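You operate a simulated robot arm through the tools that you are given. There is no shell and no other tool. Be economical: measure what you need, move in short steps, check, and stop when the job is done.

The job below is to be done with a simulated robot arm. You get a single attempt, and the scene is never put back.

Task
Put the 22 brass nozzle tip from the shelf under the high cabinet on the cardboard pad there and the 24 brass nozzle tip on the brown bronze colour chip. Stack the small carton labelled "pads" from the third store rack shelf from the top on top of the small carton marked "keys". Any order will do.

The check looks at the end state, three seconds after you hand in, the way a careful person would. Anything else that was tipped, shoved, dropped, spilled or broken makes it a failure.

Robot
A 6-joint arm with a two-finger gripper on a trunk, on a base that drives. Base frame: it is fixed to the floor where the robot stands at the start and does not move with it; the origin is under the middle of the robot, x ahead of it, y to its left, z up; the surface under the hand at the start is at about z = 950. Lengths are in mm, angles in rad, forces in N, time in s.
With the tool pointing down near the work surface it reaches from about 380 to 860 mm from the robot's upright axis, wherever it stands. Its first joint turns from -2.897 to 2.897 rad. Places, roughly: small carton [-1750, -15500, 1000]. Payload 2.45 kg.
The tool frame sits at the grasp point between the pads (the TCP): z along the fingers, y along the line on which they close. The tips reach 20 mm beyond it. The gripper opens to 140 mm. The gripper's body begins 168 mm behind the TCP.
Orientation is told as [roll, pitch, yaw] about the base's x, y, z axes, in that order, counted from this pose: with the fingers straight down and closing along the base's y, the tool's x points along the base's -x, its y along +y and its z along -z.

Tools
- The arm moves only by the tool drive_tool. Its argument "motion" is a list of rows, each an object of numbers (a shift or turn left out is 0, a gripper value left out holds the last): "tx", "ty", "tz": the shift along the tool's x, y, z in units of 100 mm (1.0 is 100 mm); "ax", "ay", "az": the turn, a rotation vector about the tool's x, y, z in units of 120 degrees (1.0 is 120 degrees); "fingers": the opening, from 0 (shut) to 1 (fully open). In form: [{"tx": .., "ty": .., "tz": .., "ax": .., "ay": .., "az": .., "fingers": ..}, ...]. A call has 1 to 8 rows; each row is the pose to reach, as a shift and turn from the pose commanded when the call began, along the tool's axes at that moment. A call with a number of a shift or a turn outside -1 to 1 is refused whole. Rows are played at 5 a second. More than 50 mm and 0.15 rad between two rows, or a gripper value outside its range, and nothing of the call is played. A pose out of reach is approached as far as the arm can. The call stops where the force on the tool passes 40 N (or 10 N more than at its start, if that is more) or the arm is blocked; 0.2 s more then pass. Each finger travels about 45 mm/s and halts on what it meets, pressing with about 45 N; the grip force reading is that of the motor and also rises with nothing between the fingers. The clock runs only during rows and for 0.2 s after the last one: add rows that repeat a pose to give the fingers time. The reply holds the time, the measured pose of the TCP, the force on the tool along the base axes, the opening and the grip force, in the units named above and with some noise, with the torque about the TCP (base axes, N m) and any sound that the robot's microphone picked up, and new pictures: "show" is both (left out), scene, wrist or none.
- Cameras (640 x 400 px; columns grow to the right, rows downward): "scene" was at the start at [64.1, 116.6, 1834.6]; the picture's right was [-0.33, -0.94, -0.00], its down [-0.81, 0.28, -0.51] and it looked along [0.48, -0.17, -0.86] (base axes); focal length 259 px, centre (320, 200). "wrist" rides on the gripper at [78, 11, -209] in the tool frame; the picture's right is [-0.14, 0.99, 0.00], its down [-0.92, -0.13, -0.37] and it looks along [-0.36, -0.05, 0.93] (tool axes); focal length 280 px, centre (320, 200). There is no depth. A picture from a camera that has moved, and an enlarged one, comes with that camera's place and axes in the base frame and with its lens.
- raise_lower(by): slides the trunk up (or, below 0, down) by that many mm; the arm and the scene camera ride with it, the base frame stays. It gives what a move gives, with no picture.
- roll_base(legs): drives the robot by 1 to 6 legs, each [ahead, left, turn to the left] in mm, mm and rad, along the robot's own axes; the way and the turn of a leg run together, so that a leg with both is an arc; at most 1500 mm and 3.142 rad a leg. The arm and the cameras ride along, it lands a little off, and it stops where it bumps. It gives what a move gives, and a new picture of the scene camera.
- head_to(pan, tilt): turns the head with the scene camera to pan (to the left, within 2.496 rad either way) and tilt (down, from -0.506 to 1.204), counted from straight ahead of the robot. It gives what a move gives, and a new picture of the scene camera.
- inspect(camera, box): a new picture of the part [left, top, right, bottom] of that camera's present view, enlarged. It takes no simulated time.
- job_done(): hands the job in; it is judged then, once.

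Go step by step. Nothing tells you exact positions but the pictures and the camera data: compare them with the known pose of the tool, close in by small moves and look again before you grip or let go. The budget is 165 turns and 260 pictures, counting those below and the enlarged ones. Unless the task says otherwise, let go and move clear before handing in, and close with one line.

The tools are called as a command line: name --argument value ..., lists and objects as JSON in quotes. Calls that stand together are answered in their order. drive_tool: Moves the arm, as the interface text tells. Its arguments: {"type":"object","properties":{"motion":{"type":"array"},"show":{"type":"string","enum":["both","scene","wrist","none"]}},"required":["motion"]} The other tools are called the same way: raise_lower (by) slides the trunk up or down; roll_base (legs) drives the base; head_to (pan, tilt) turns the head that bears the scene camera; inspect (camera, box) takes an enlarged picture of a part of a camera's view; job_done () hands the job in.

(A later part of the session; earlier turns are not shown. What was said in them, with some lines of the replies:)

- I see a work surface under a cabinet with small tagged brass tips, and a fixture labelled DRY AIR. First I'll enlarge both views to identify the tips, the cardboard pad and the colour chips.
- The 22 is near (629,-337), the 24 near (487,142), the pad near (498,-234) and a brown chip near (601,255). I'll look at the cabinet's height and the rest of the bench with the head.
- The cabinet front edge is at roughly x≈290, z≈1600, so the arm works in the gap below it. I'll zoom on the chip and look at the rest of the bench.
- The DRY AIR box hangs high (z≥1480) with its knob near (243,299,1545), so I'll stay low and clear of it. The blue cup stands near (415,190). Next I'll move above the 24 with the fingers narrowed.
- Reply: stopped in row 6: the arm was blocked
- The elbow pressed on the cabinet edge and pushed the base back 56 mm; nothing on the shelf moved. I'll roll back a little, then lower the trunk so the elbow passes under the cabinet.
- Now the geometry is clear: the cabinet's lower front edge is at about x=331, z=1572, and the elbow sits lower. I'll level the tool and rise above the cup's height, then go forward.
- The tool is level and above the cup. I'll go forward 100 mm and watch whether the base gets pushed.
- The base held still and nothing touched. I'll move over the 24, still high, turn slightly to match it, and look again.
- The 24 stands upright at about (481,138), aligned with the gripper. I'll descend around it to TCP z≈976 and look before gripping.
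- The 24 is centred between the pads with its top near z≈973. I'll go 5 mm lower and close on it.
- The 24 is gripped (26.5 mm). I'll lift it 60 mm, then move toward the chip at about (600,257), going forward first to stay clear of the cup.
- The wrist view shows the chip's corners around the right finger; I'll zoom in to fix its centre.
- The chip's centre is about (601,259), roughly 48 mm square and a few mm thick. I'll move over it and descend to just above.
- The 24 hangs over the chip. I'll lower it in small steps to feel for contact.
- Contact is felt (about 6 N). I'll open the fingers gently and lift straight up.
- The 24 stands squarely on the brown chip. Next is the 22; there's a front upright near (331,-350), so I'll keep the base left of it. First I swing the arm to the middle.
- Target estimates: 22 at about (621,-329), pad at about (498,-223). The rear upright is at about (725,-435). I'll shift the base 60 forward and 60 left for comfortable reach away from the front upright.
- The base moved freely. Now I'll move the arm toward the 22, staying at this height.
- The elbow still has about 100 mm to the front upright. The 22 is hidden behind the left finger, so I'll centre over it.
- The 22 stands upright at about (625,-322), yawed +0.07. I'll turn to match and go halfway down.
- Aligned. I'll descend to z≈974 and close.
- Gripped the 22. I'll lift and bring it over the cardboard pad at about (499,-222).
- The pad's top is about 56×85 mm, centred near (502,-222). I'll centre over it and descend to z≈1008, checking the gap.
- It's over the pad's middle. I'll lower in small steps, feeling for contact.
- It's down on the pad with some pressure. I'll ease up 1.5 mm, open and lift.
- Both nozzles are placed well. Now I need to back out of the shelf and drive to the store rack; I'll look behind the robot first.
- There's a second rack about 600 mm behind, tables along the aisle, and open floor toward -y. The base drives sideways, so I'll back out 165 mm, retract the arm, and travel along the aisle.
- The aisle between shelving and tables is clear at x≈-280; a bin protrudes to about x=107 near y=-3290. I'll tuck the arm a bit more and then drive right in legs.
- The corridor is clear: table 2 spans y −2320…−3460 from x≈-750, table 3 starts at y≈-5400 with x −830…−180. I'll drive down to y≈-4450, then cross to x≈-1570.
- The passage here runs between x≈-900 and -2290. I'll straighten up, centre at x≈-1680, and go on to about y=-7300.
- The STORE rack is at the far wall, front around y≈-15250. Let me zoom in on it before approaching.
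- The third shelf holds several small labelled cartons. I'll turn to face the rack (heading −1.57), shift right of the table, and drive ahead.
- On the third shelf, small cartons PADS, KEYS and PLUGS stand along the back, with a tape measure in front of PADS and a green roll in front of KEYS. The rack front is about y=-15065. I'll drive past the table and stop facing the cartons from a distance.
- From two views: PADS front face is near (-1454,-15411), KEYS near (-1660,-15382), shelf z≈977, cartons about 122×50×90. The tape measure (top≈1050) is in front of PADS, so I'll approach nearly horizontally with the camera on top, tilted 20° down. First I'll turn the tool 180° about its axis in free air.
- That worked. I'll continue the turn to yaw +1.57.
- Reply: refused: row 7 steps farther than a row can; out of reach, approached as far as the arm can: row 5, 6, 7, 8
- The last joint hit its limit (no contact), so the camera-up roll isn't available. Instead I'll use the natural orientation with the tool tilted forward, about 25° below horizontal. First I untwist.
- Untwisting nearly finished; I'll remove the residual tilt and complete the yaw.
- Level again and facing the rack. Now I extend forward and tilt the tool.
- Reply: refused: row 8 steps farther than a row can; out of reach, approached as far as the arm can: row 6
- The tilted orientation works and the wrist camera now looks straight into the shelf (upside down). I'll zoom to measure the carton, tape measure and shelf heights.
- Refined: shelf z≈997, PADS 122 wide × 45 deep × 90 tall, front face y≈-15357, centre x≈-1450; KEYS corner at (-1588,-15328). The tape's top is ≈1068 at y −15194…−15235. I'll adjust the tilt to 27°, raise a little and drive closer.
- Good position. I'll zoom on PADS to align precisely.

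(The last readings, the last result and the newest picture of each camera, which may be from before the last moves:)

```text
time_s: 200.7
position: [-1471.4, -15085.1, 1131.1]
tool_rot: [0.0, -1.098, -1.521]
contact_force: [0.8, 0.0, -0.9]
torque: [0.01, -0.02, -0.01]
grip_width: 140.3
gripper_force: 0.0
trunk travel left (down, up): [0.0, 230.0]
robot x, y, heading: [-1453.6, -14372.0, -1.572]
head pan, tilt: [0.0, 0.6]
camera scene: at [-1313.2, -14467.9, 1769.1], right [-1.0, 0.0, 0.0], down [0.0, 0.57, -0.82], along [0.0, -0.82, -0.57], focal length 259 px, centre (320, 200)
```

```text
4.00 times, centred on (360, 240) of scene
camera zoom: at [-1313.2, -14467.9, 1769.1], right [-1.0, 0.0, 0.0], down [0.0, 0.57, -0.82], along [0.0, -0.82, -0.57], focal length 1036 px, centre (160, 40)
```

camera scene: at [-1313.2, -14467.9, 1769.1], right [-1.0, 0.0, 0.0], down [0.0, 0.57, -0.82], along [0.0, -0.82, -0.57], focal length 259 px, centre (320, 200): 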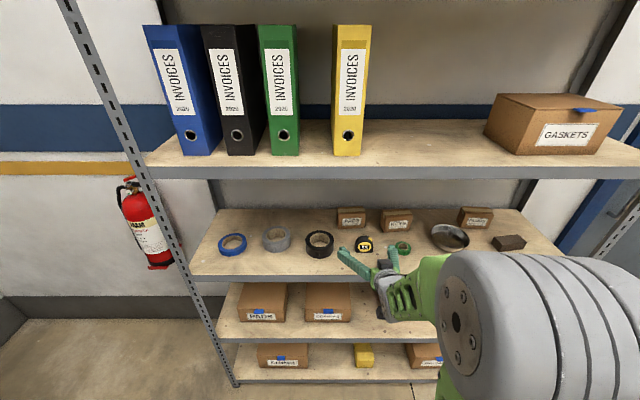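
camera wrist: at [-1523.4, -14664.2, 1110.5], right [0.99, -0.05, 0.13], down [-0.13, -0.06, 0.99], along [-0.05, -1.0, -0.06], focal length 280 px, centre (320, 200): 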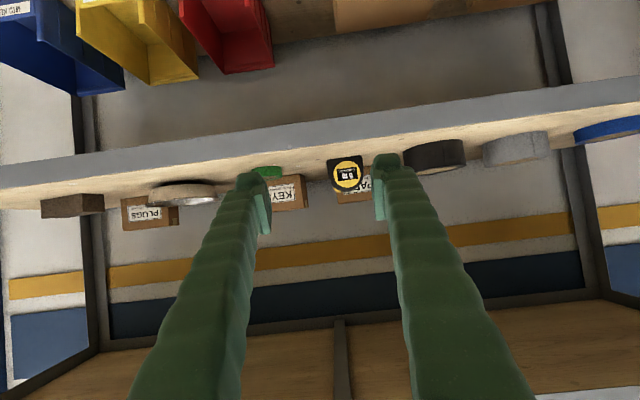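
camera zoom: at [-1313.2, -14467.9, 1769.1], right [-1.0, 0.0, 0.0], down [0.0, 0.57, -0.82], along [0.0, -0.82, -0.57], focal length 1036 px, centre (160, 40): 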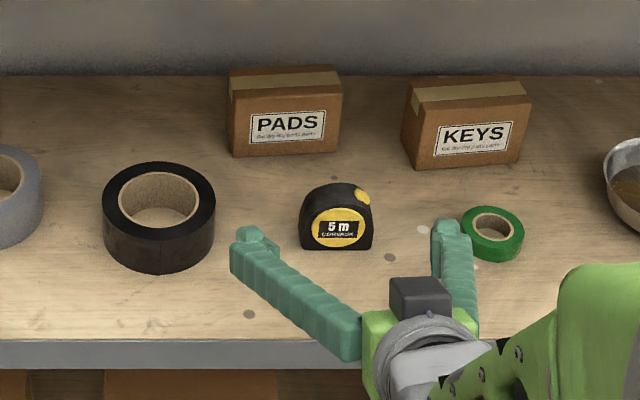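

PADS front mid is (-1454,-15345), yaw ≈+0.12, so its centre is about (-1451,-15367). I'll turn to match and move in at height above the tapes.

drive_tool --motion '[{"tz": 0.3, "tx": -0.17, "ax": -0.0217, "az": -0.0111}, {"tz": 0.6, "tx": -0.34, "ax": -0.0217, "az": -0.0111}, {"tz": 0.945, "tx": -0.54, "ty": -0.01, "ax": -0.0217, "az": -0.0111}, {"tz": 0.945, "tx": -0.54, "ty": -0.01, "ax": -0.0217, "az": -0.0111}]'

inspect --camera "wrist" --box '[220, 80, 460, 230]'

inspect --camera "scene" --box '[280, 190, 440, 290]'

```text
time_s: 201.7
position: [-1467.5, -15195.3, 1138.8]
tool_rot: [0.0, -1.097, -1.473]
contact_force: [0.0, -0.5, -0.4]
torque: [-0.03, 0.03, 0.01]
grip_width: 139.9
gripper_force: 0.0
trunk travel left (down, up): [0.0, 230.0]
robot x, y, heading: [-1450.0, -14368.3, -1.566]
head pan, tilt: [0.0, 0.6]
camera scene: at [-1313.3, -14467.4, 1769.2], right [-1.0, 0.0, 0.0], down [0.0, 0.57, -0.82], along [0.0, -0.82, -0.57], focal length 259 px, centre (320, 200)
camera wrist: at [-1478.1, -14974.7, 1165.0], right [0.99, 0.04, 0.12], down [-0.12, -0.1, 0.99], along [0.05, -0.99, -0.1], focal length 280 px, centre (320, 200)
```

scene: 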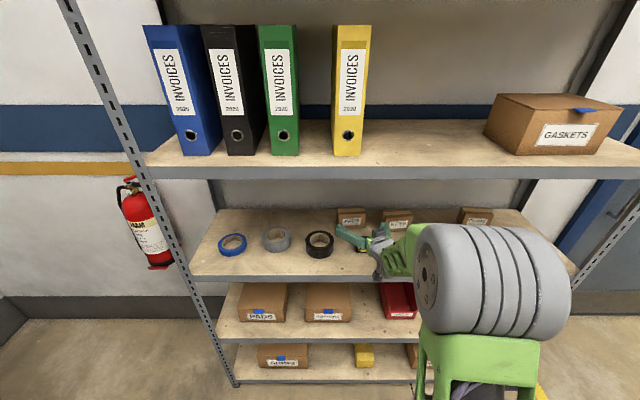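
wrist: 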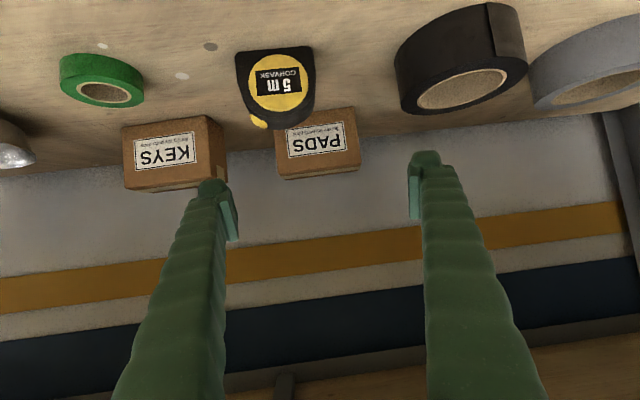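

```text
2.67 times, centred on (340, 155) of wrist
camera zoom: at [-1478.1, -14974.7, 1165.0], right [0.99, 0.04, 0.12], down [-0.12, -0.1, 0.99], along [0.05, -0.99, -0.1], focal length 748 px, centre (267, 320)
```

zoom: 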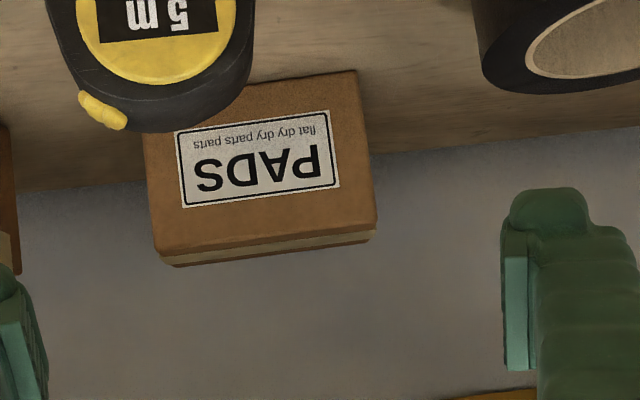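

```text
4.00 times, centred on (360, 240) of scene
camera zoom: at [-1313.3, -14467.4, 1769.2], right [-1.0, 0.0, 0.0], down [0.0, 0.57, -0.82], along [0.0, -0.82, -0.57], focal length 1036 px, centre (160, 40)
```

zoom: 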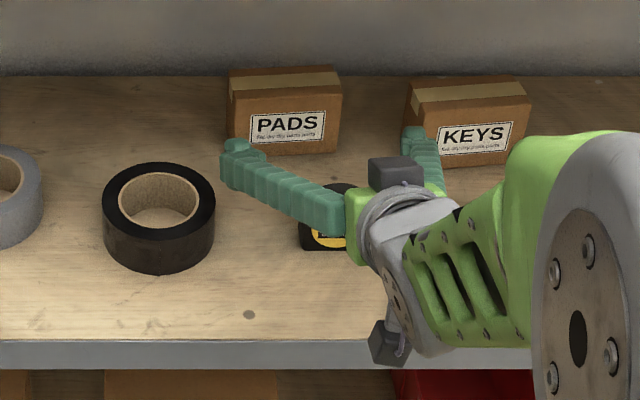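

Both views agree: PADS spans x −1512…−1399, with its front top edge near y −15357…−15340. I'll advance 100 mm along the tool axis and check again.

drive_tool --motion '[{"tx": -0.094, "ty": -0.025}, {"tx": -0.094, "ty": -0.025, "tz": 0.3}, {"tx": -0.094, "ty": -0.025, "tz": 0.6}, {"tx": -0.094, "ty": -0.025, "tz": 0.9}, {"tx": -0.094, "ty": -0.025, "tz": 1.0}, {"tx": -0.094, "ty": -0.025, "tz": 1.0}]' --show "wrist"

inspect --camera "scene" --box '[280, 170, 440, 270]'

```text
time_s: 203.1
position: [-1459.8, -15287.9, 1101.2]
tool_rot: [0.001, -1.1, -1.471]
contact_force: [0.1, -0.8, 0.0]
torque: [0.0, 0.01, -0.01]
grip_width: 139.9
gripper_force: 0.0
trunk travel left (down, up): [0.0, 230.0]
robot x, y, heading: [-1456.6, -14370.1, -1.574]
head pan, tilt: [0.0, 0.6]
camera wrist: at [-1470.6, -15066.6, 1126.4], right [0.99, 0.04, 0.12], down [-0.12, -0.1, 0.99], along [0.05, -0.99, -0.1], focal length 280 px, centre (320, 200)
```

wrist: 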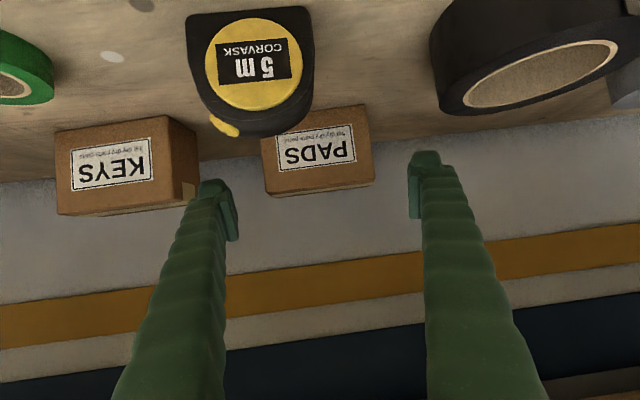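

```text
4.00 times, centred on (360, 220) of scene
camera zoom: at [-1313.2, -14466.9, 1769.2], right [-1.0, 0.0, 0.0], down [0.0, 0.56, -0.83], along [0.0, -0.83, -0.56], focal length 1036 px, centre (160, 120)
```

zoom: 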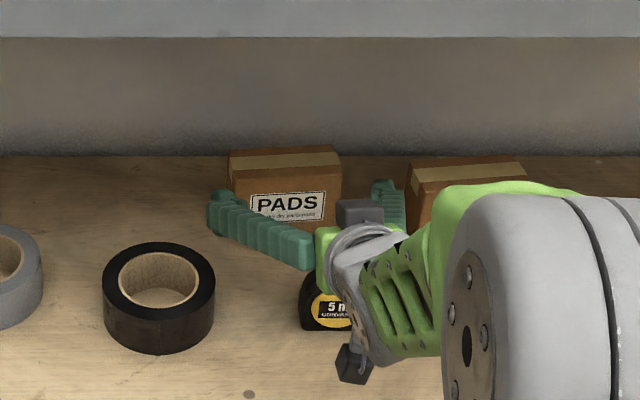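

Centred within about 3 mm. I'll advance 60 mm more and check the finger clearances.

drive_tool --motion '[{"ty": -0.025, "tz": 0.2}, {"ty": -0.025, "tz": 0.4}, {"ty": -0.025, "tz": 0.6}, {"ty": -0.025, "tz": 0.6}]' --show "wrist"

inspect --camera "scene" --box '[280, 170, 440, 270]'

```text
time_s: 204.1
position: [-1458.0, -15340.9, 1073.7]
tool_rot: [0.001, -1.098, -1.472]
contact_force: [0.5, 0.5, -0.2]
torque: [0.0, -0.02, 0.03]
grip_width: 140.0
gripper_force: 0.1
trunk travel left (down, up): [0.0, 230.0]
robot x, y, heading: [-1450.0, -14370.5, -1.571]
head pan, tilt: [0.0, 0.6]
camera wrist: at [-1468.5, -15120.3, 1100.6], right [0.99, 0.04, 0.12], down [-0.12, -0.1, 0.99], along [0.05, -0.99, -0.1], focal length 280 px, centre (320, 200)
```

wrist: 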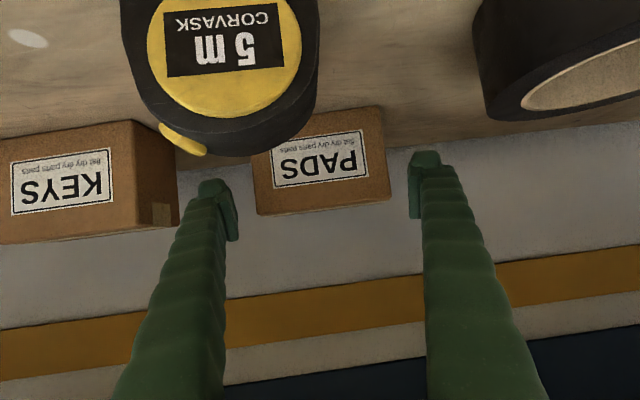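

```text
4.00 times, centred on (360, 220) of scene
camera zoom: at [-1313.2, -14467.3, 1769.2], right [-1.0, 0.0, 0.0], down [0.0, 0.57, -0.83], along [0.0, -0.83, -0.57], focal length 1036 px, centre (160, 120)
```

zoom: 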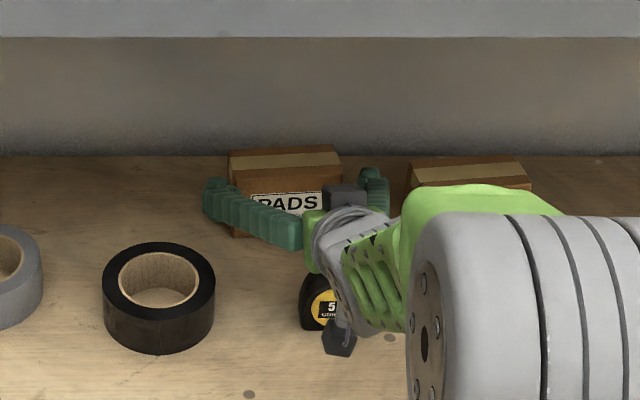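

Centred with about 7 mm on each side, and the camera stays clear of the tape. I'll advance the last 29 mm and close gently.

drive_tool --motion '[{"tz": 0.15}, {"tz": 0.29}, {"tz": 0.29}, {"tz": 0.29, "fingers": 0.75}, {"tz": 0.29, "fingers": 0.75}, {"tz": 0.29, "fingers": 0.75}, {"tz": 0.29, "fingers": 0.75}]' --show "wrist"

inspect --camera "scene" --box '[280, 170, 440, 270]'

```text
time_s: 205.7
position: [-1454.0, -15366.3, 1058.1]
tool_rot: [0.001, -1.099, -1.47]
contact_force: [0.0, -0.5, 0.3]
torque: [-0.05, -0.01, 0.02]
grip_width: 125.2
gripper_force: 45.2
trunk travel left (down, up): [0.0, 230.0]
robot x, y, heading: [-1456.9, -14369.0, -1.569]
head pan, tilt: [0.0, 0.6]
camera wrist: at [-1464.5, -15145.5, 1084.3], right [0.99, 0.04, 0.12], down [-0.12, -0.1, 0.99], along [0.05, -0.99, -0.1], focal length 280 px, centre (320, 200)
```

wrist: 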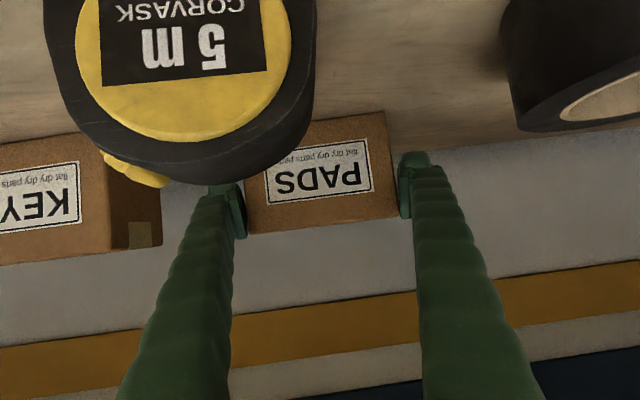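

```text
4.00 times, centred on (360, 220) of scene
camera zoom: at [-1313.3, -14467.1, 1769.2], right [-1.0, 0.0, 0.0], down [0.0, 0.56, -0.83], along [0.0, -0.83, -0.56], focal length 1036 px, centre (160, 120)
```

zoom: 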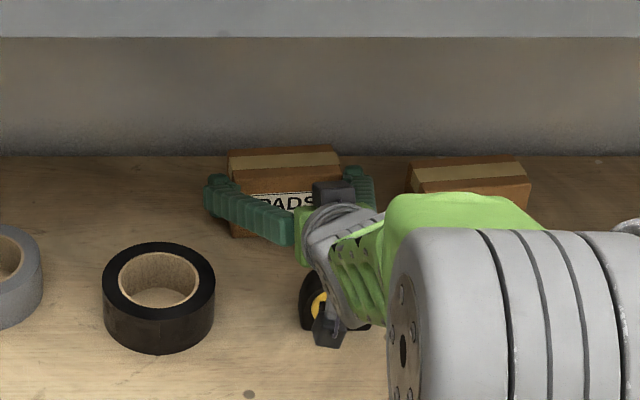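

PADS is gripped at 125 mm. I'll lift 30 mm first and check.

drive_tool --motion '[{"tx": -0.09, "tz": -0.046}, {"tx": -0.18, "tz": -0.091}, {"tx": -0.267, "tz": -0.137}, {"tx": -0.267, "tz": -0.137}]' --show "both"

```text
time_s: 206.7
position: [-1452.3, -15366.5, 1089.7]
tool_rot: [0.001, -1.095, -1.472]
contact_force: [0.6, 0.2, -2.4]
torque: [0.06, 0.01, 0.0]
grip_width: 125.3
gripper_force: 44.9
trunk travel left (down, up): [0.0, 230.0]
robot x, y, heading: [-1451.9, -14367.6, -1.57]
head pan, tilt: [0.0, 0.6]
camera scene: at [-1313.2, -14467.3, 1769.2], right [-1.0, 0.0, 0.0], down [0.0, 0.57, -0.82], along [0.0, -0.82, -0.57], focal length 259 px, centre (320, 200)
camera wrist: at [-1463.6, -15145.3, 1115.2], right [0.99, 0.04, 0.12], down [-0.12, -0.1, 0.99], along [0.05, -0.99, -0.1], focal length 280 px, centre (320, 200)
```

scene: 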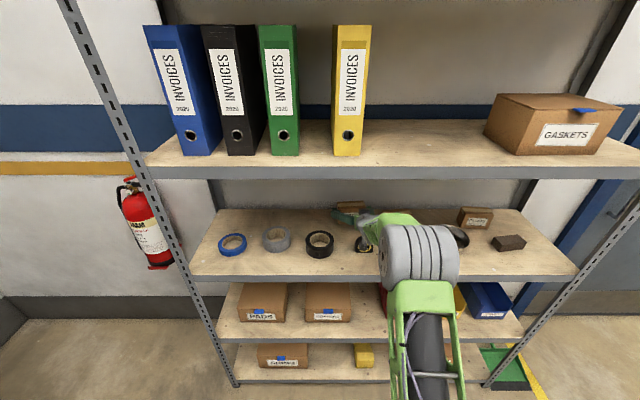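
wrist: 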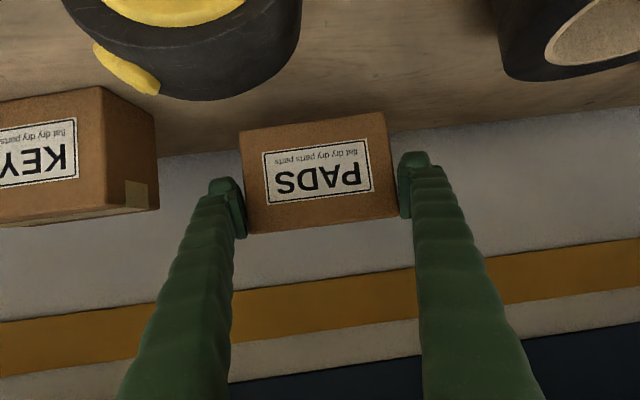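

PADS hangs level and secure. I'll lift 72 mm more.

drive_tool --motion '[{"tx": -0.21, "tz": -0.11}, {"tx": -0.43, "tz": -0.22}, {"tx": -0.64, "tz": -0.328}, {"tx": -0.64, "tz": -0.328}]' --show "both"

inspect --camera "scene" --box '[300, 140, 480, 260]'

```text
time_s: 207.7
position: [-1454.3, -15365.5, 1161.1]
tool_rot: [0.002, -1.098, -1.472]
contact_force: [1.1, -1.4, -1.5]
torque: [0.04, 0.0, -0.04]
grip_width: 125.3
gripper_force: 44.4
trunk travel left (down, up): [0.0, 230.0]
robot x, y, heading: [-1452.5, -14369.0, -1.569]
head pan, tilt: [0.0, 0.6]
camera scene: at [-1313.2, -14467.3, 1769.1], right [-1.0, 0.0, 0.0], down [0.0, 0.57, -0.82], along [0.0, -0.82, -0.57], focal length 259 px, centre (320, 200)
camera wrist: at [-1465.2, -15143.9, 1186.6], right [0.99, 0.04, 0.12], down [-0.12, -0.1, 0.99], along [0.05, -0.99, -0.1], focal length 280 px, centre (320, 200)
```

scene: 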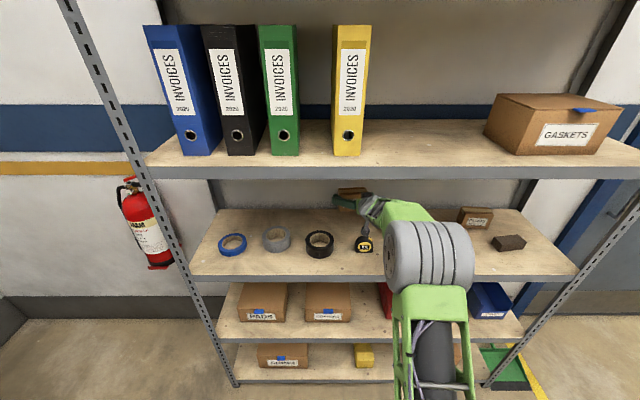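
wrist: 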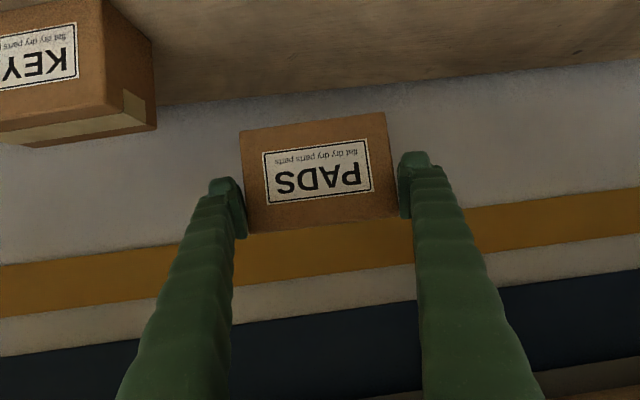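

```text
3.33 times, centred on (390, 200) of scene
camera zoom: at [-1313.2, -14467.3, 1769.1], right [-1.0, 0.0, 0.0], down [0.0, 0.57, -0.82], along [0.0, -0.82, -0.57], focal length 864 px, centre (87, 200)
```

zoom: 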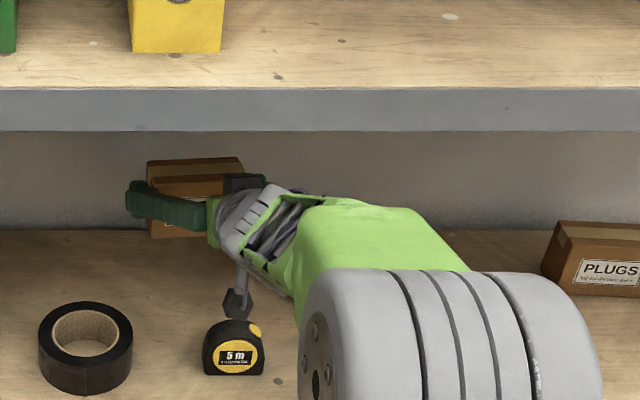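

Lifted: PADS bottom ≈1100, above the KEYS top (≈1088). I'll zoom on KEYS in the wrist view to fix its position.

inspect --camera "wrist" --box '[0, 0, 260, 160]'

```text
2.46 times, centred on (130, 80) of wrist
camera zoom: at [-1465.2, -15143.9, 1186.6], right [0.99, 0.04, 0.12], down [-0.12, -0.1, 0.99], along [0.05, -0.99, -0.1], focal length 690 px, centre (788, 495)
```

zoom: 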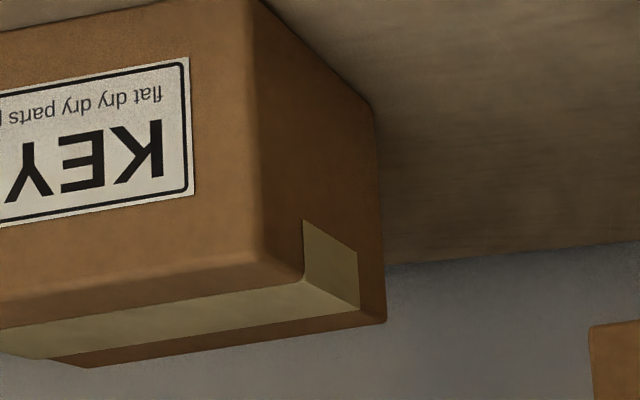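

KEYS centre is about (-1645,-15357), yaw ≈0.13. I'll move PADS sideways over it in two steps, starting slightly forward of it.

drive_tool --motion '[{"tx": -0.053, "tz": -0.027}, {"tx": 0.0, "tz": -0.15, "ty": -0.3}, {"tx": 0.04, "tz": -0.19, "ty": -0.65}, {"tx": 0.04, "tz": -0.19, "ty": -0.96}, {"tx": 0.04, "tz": -0.19, "ty": -0.96}]' --show "both"

```text
time_s: 208.9
position: [-1549.6, -15353.3, 1166.6]
tool_rot: [0.002, -1.097, -1.47]
contact_force: [0.1, 0.7, -1.7]
torque: [0.07, -0.02, 0.05]
grip_width: 125.0
gripper_force: 44.9
trunk travel left (down, up): [0.0, 230.0]
robot x, y, heading: [-1452.5, -14366.3, -1.571]
head pan, tilt: [0.0, 0.6]
camera scene: at [-1313.3, -14467.4, 1769.2], right [-1.0, 0.0, 0.0], down [0.0, 0.57, -0.82], along [0.0, -0.82, -0.57], focal length 259 px, centre (320, 200)
camera wrist: at [-1560.0, -15133.3, 1191.6], right [0.99, 0.04, 0.12], down [-0.12, -0.1, 0.99], along [0.05, -0.99, -0.1], focal length 280 px, centre (320, 200)
```

scene: 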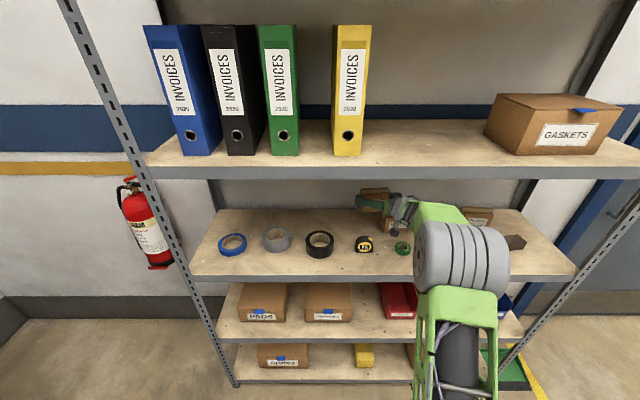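
wrist: 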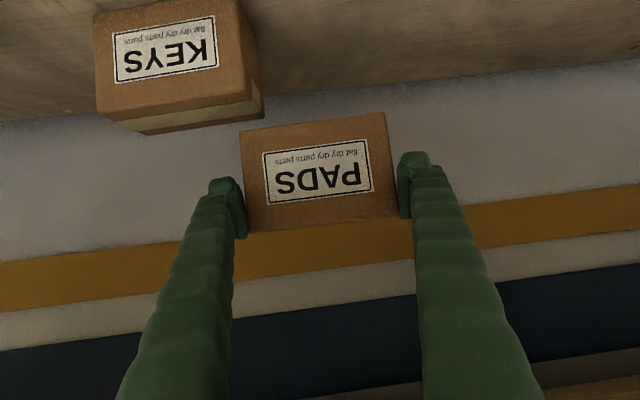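

I can compare both cartons directly in the wrist view; zooming for accuracy.

inspect --camera "wrist" --box '[80, 0, 420, 240]'

```text
1.67 times, centred on (250, 120) of wrist
camera zoom: at [-1560.0, -15133.3, 1191.6], right [0.99, 0.04, 0.12], down [-0.12, -0.1, 0.99], along [0.05, -0.99, -0.1], focal length 467 px, centre (437, 333)
```

zoom: 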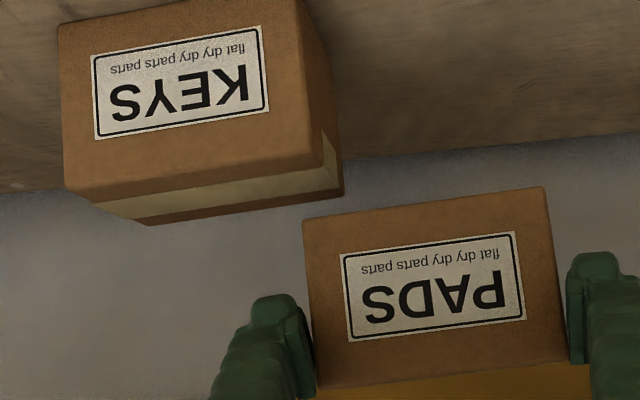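

Comparing the labels, PADS needs about 101 mm further toward −x and a few mm outward. I'll move there, still 15+ mm above.

drive_tool --motion '[{"ty": -0.3, "tx": 0.02, "tz": -0.05, "ax": -0.013, "az": -0.0066}, {"ty": -0.65, "tx": 0.05, "tz": -0.1, "ax": -0.013, "az": -0.0066}, {"ty": -1.0, "tx": 0.07, "tz": -0.135, "ax": -0.013, "az": -0.0066}, {"ty": -1.0, "tx": 0.07, "tz": -0.135, "ax": -0.013, "az": -0.0066}]' --show "both"

inspect --camera "wrist" --box '[200, 0, 440, 240]'

inspect --camera "scene" --box '[330, 160, 490, 260]'

```text
time_s: 209.9
position: [-1652.1, -15352.2, 1167.9]
tool_rot: [0.002, -1.097, -1.44]
contact_force: [0.3, 0.6, -1.3]
torque: [0.05, 0.0, -0.04]
grip_width: 124.7
gripper_force: 45.5
trunk travel left (down, up): [0.0, 230.0]
robot x, y, heading: [-1452.4, -14368.3, -1.573]
head pan, tilt: [0.0, 0.6]
camera scene: at [-1313.4, -14467.4, 1769.2], right [-1.0, 0.0, 0.0], down [0.0, 0.57, -0.82], along [0.0, -0.82, -0.57], focal length 259 px, centre (320, 200)
camera wrist: at [-1670.0, -15131.2, 1193.2], right [0.99, 0.07, 0.12], down [-0.12, -0.11, 0.99], along [0.08, -0.99, -0.1], focal length 280 px, centre (320, 200)
```

scene: 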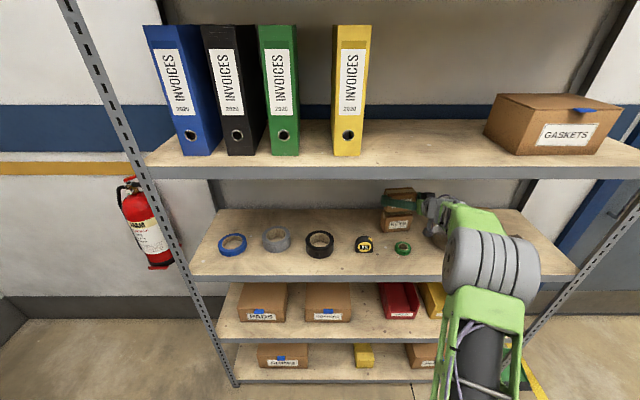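
wrist: 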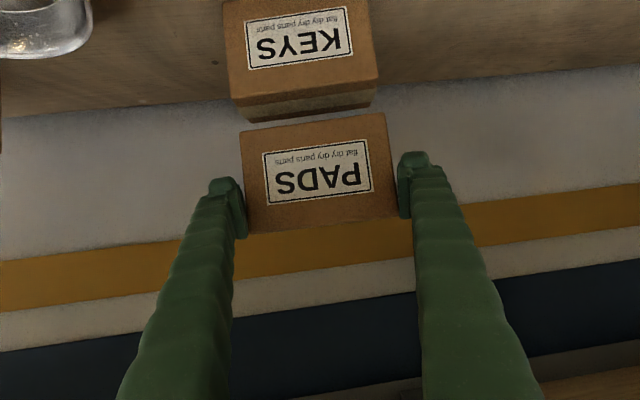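

```text
1.67 times, centred on (320, 120) of wrist
camera zoom: at [-1670.0, -15131.2, 1193.2], right [0.99, 0.07, 0.12], down [-0.12, -0.11, 0.99], along [0.08, -0.99, -0.1], focal length 467 px, centre (320, 333)
```

zoom: 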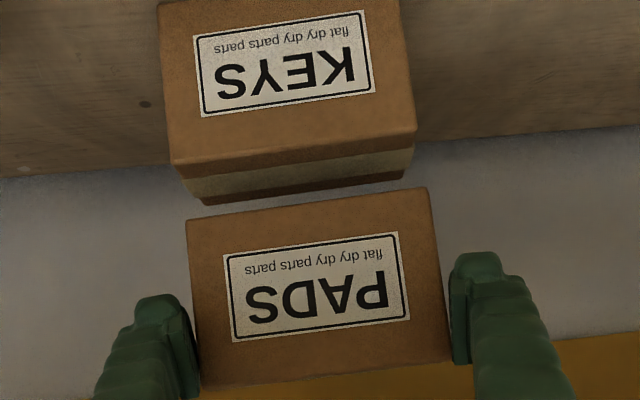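

```text
4.00 times, centred on (410, 210) of scene
camera zoom: at [-1313.4, -14467.4, 1769.2], right [-1.0, 0.0, 0.0], down [0.0, 0.57, -0.82], along [0.0, -0.82, -0.57], focal length 1036 px, centre (-40, 160)
```

zoom: 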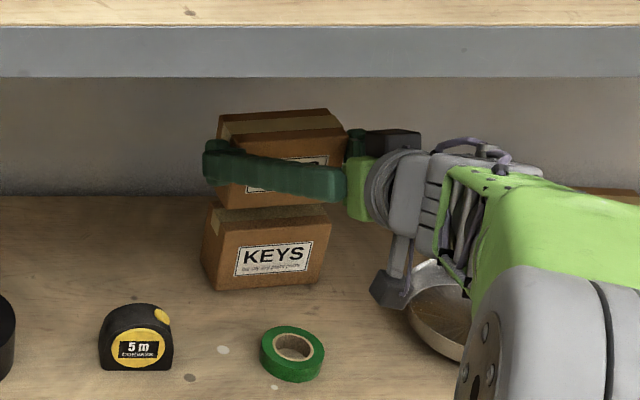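

PADS is almost exactly above KEYS (about 3 mm off to +x, gap ≈20 mm). I'll correct that and lower 14 mm.

drive_tool --motion '[{"tx": 0.016, "ty": -0.031, "tz": -0.03}, {"tx": 0.078, "ty": -0.031, "tz": 0.002}, {"tx": 0.14, "ty": -0.031, "tz": 0.034}, {"tx": 0.14, "ty": -0.031, "tz": 0.034}]' --show "wrist"

inspect --camera "wrist" --box '[200, 20, 440, 240]'

inspect --camera "scene" --box '[370, 170, 450, 250]'

```text
time_s: 210.9
position: [-1655.2, -15348.1, 1153.0]
tool_rot: [0.002, -1.097, -1.441]
contact_force: [0.2, 0.2, -1.8]
torque: [0.05, 0.06, 0.03]
grip_width: 124.8
gripper_force: 44.6
trunk travel left (down, up): [0.0, 230.0]
robot x, y, heading: [-1451.3, -14368.9, -1.574]
head pan, tilt: [0.0, 0.6]
camera wrist: at [-1673.7, -15127.6, 1178.2], right [0.99, 0.07, 0.12], down [-0.12, -0.11, 0.99], along [0.08, -0.99, -0.1], focal length 280 px, centre (320, 200)
```

wrist: 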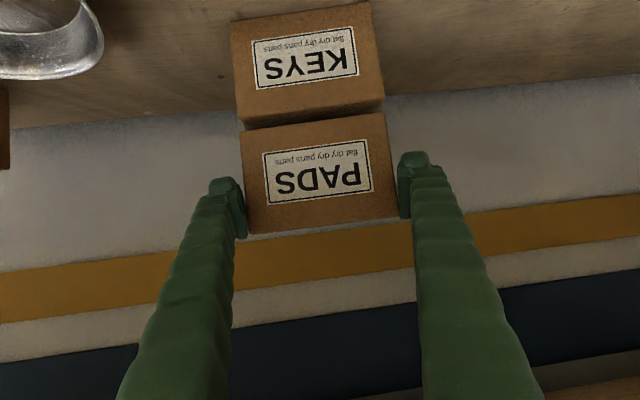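

```text
1.82 times, centred on (320, 130) of wrist
camera zoom: at [-1673.7, -15127.6, 1178.2], right [0.99, 0.07, 0.12], down [-0.12, -0.11, 0.99], along [0.08, -0.99, -0.1], focal length 510 px, centre (320, 327)
```

zoom: 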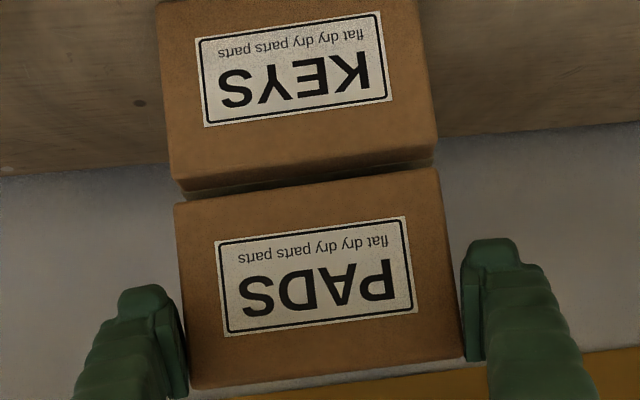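

```text
5.00 times, centred on (410, 210) of scene
camera zoom: at [-1313.3, -14467.4, 1769.2], right [-1.0, 0.0, 0.0], down [0.0, 0.57, -0.82], along [0.0, -0.82, -0.57], focal length 1296 px, centre (-130, 150)
```

zoom: 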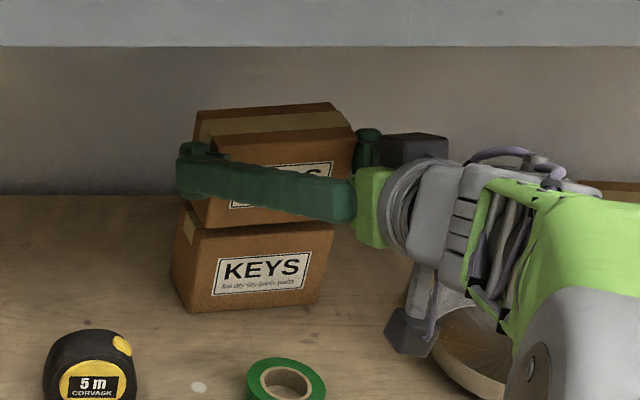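

The gap is now about 6 mm and the alignment is within a few mm. I'll lower slowly to contact.

drive_tool --motion '[{"tx": 0.018, "tz": 0.009, "ty": 0.015}, {"tx": 0.036, "tz": 0.018, "ty": 0.015}, {"tx": 0.045, "tz": 0.023, "ty": 0.015}]' --show "none"

```text
time_s: 211.7
position: [-1656.4, -15348.2, 1147.1]
tool_rot: [0.001, -1.096, -1.441]
contact_force: [-0.2, 0.0, -2.1]
torque: [0.04, -0.01, 0.01]
grip_width: 124.5
gripper_force: 44.7
trunk travel left (down, up): [0.0, 230.0]
robot x, y, heading: [-1448.8, -14369.5, -1.571]
head pan, tilt: [0.0, 0.6]
```

drive_tool --motion '[{"tx": 0.009, "tz": 0.005}, {"tx": 0.018, "tz": 0.009}, {"tx": 0.027, "tz": 0.014}]' --show "wrist"

inspect --camera "wrist" --box '[200, 20, 440, 240]'

```text
time_s: 212.5
position: [-1655.2, -15349.4, 1145.5]
tool_rot: [-0.001, -1.098, -1.442]
contact_force: [-0.5, -0.3, -2.5]
torque: [0.05, 0.02, 0.01]
grip_width: 124.9
gripper_force: 45.5
trunk travel left (down, up): [0.0, 230.0]
robot x, y, heading: [-1451.4, -14368.3, -1.572]
head pan, tilt: [0.0, 0.6]
camera wrist: at [-1673.2, -15128.2, 1169.6], right [0.99, 0.07, 0.12], down [-0.12, -0.11, 0.99], along [0.08, -0.99, -0.1], focal length 280 px, centre (320, 200)
```

wrist: 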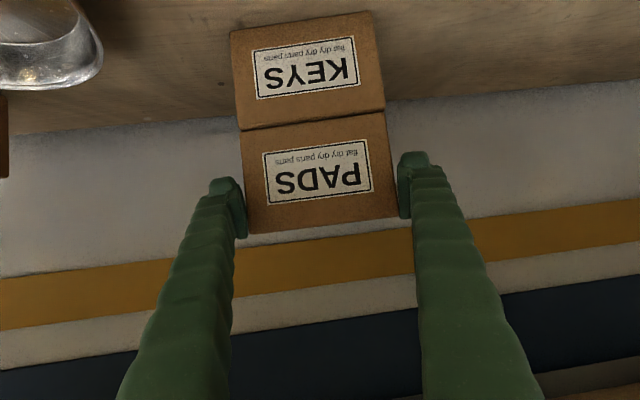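

```text
1.82 times, centred on (320, 130) of wrist
camera zoom: at [-1673.2, -15128.2, 1169.6], right [0.99, 0.07, 0.12], down [-0.12, -0.11, 0.99], along [0.08, -0.99, -0.1], focal length 510 px, centre (320, 327)
```

zoom: 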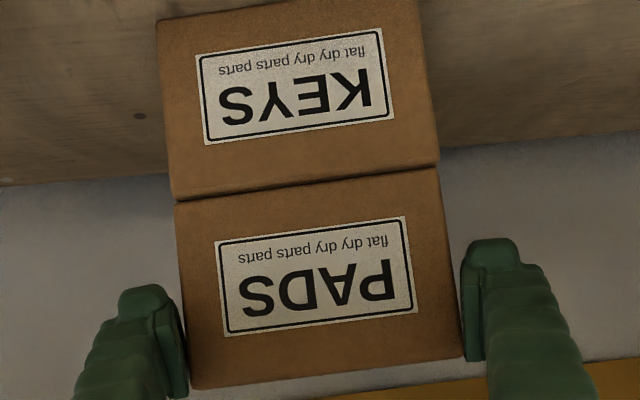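

Nearly touching; alignment is excellent. Lowering another 1–2 mm.

drive_tool --motion '[{"tx": 0.009, "tz": 0.005}, {"tx": 0.018, "tz": 0.009}]' --show "none"

```text
time_s: 213.1
position: [-1655.9, -15348.1, 1144.4]
tool_rot: [0.0, -1.099, -1.44]
contact_force: [1.5, 1.2, 2.9]
torque: [-0.03, -0.23, 0.03]
grip_width: 124.2
gripper_force: 45.0
trunk travel left (down, up): [0.0, 230.0]
robot x, y, heading: [-1450.9, -14367.1, -1.568]
head pan, tilt: [0.0, 0.6]
```

Contact (about +5 N). I'll open fully and check that the fingers are free before backing off.

drive_tool --motion '[{"fingers": 0.93}, {"fingers": 0.97}, {"fingers": 1.0}, {"fingers": 1.0}, {"fingers": 1.0}]' --show "wrist"

```text
time_s: 214.3
position: [-1655.4, -15349.1, 1142.5]
tool_rot: [0.002, -1.101, -1.439]
contact_force: [0.0, 0.2, -1.2]
torque: [0.0, -0.04, -0.01]
grip_width: 140.1
gripper_force: 0.0
trunk travel left (down, up): [0.0, 230.0]
robot x, y, heading: [-1454.7, -14368.6, -1.575]
head pan, tilt: [0.0, 0.6]
camera wrist: at [-1673.6, -15128.2, 1168.0], right [0.99, 0.07, 0.12], down [-0.12, -0.11, 0.99], along [0.08, -0.99, -0.1], focal length 280 px, centre (320, 200)
```

wrist: 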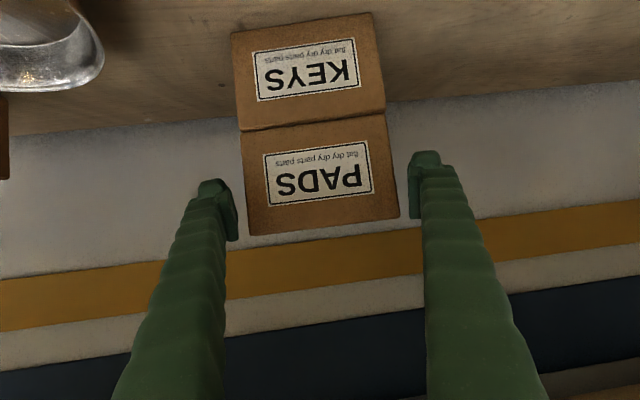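

Both fingers are clear. I'll back out along the tool axis.

drive_tool --motion '[{"tz": -0.2}, {"tz": -0.5}, {"tz": -0.8}, {"tz": -1.0}, {"tz": -1.0}]' --show "both"

inspect --camera "wrist" --box '[200, 20, 440, 240]'

inspect --camera "scene" --box '[280, 160, 480, 285]'

```text
time_s: 215.5
position: [-1667.0, -15260.3, 1188.5]
tool_rot: [0.0, -1.098, -1.44]
contact_force: [0.0, -0.8, 0.3]
torque: [0.04, -0.05, 0.0]
grip_width: 140.0
gripper_force: 0.0
trunk travel left (down, up): [0.0, 230.0]
robot x, y, heading: [-1457.2, -14370.2, -1.571]
head pan, tilt: [0.0, 0.6]
camera scene: at [-1313.2, -14467.1, 1769.2], right [-1.0, 0.0, 0.0], down [0.0, 0.56, -0.83], along [0.0, -0.83, -0.56], focal length 259 px, centre (320, 200)
camera wrist: at [-1683.7, -15039.4, 1213.7], right [0.99, 0.07, 0.12], down [-0.12, -0.11, 0.99], along [0.08, -0.99, -0.1], focal length 280 px, centre (320, 200)
```

scene: 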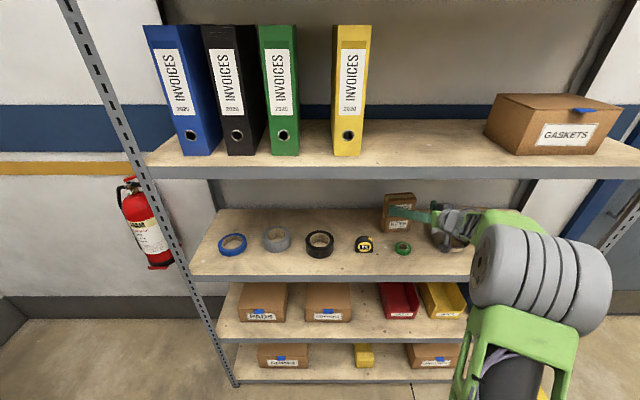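
wrist: 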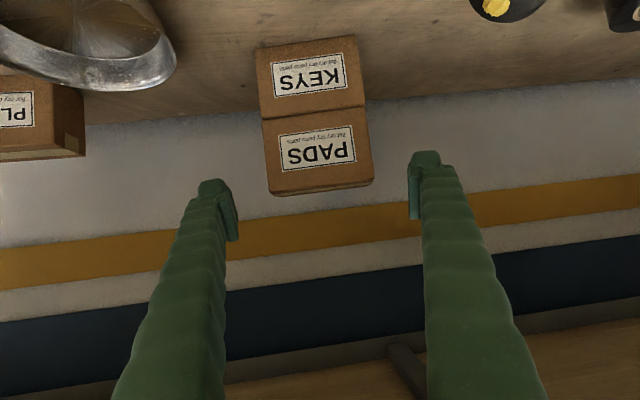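

```text
1.82 times, centred on (320, 130) of wrist
camera zoom: at [-1683.7, -15039.4, 1213.7], right [0.99, 0.07, 0.12], down [-0.12, -0.11, 0.99], along [0.08, -0.99, -0.1], focal length 510 px, centre (320, 327)
```

zoom: 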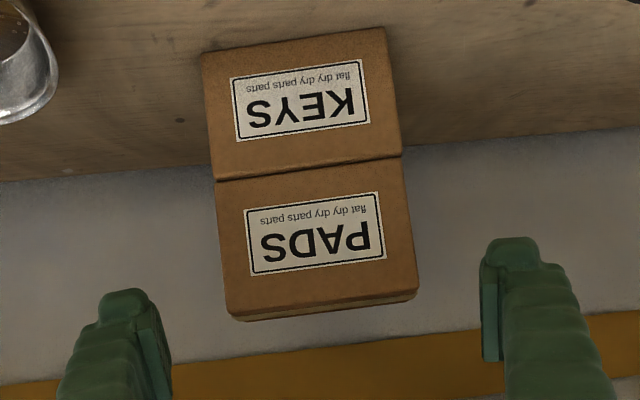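

```text
3.20 times, centred on (380, 222) of scene
camera zoom: at [-1313.2, -14467.1, 1769.2], right [-1.0, 0.0, 0.0], down [0.0, 0.56, -0.83], along [0.0, -0.83, -0.56], focal length 829 px, centre (128, 128)
```

zoom: 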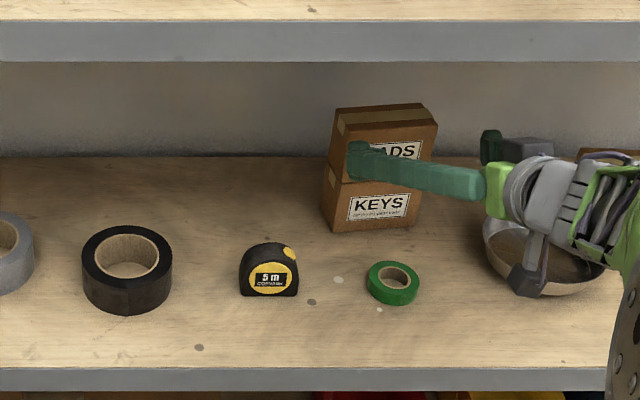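

PADS sits squarely on KEYS. I'll roll straight back to move completely clear and take a last look.

roll_base --legs '[[-350, 0, 0]]'

inspect --camera "scene" --box '[200, 120, 520, 320]'

```text
time_s: 217.7
position: [-1668.3, -14918.3, 1188.5]
tool_rot: [0.0, -1.1, -1.443]
contact_force: [-0.2, 0.5, 0.3]
torque: [0.01, 0.01, 0.03]
grip_width: 140.1
gripper_force: 0.0
trunk travel left (down, up): [0.0, 230.0]
robot x, y, heading: [-1451.5, -14026.0, -1.572]
head pan, tilt: [0.0, 0.6]
camera scene: at [-1312.7, -14124.7, 1769.2], right [-1.0, 0.0, 0.0], down [0.0, 0.56, -0.83], along [0.0, -0.83, -0.56], focal length 259 px, centre (320, 200)
```

scene: 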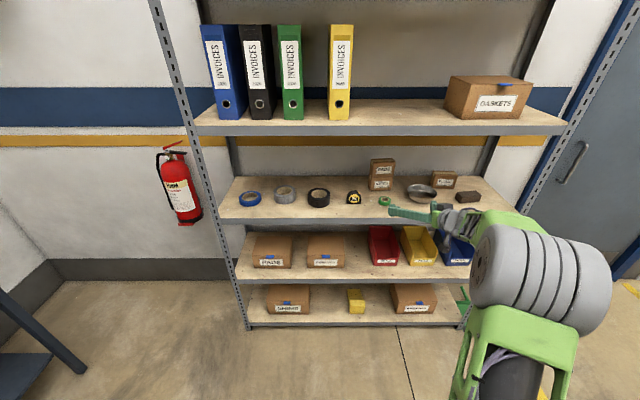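

```text
2.00 times, centred on (360, 220) of scene
camera zoom: at [-1312.7, -14124.7, 1769.2], right [-1.0, 0.0, 0.0], down [0.0, 0.56, -0.83], along [0.0, -0.83, -0.56], focal length 518 px, centre (240, 160)
```

zoom: 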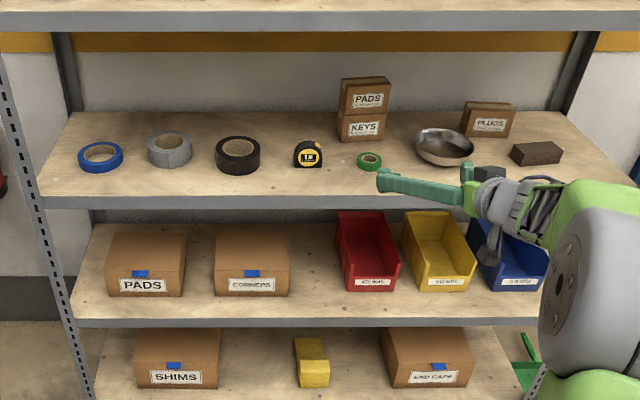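

Everything is in place: PADS is stacked on KEYS, nothing else on the rack has moved, and the robot is clear. I'm handing in.

job_done

```text
The job is handed in.
```

The 22 tip is on the cardboard pad, the 24 tip is on the brown bronze chip, and the small "pads" carton is stacked on "keys". Early on, the elbow pressed against the high cabinet's edge and pushed the robot back 56 mm; I saw nothing on the shelf move.
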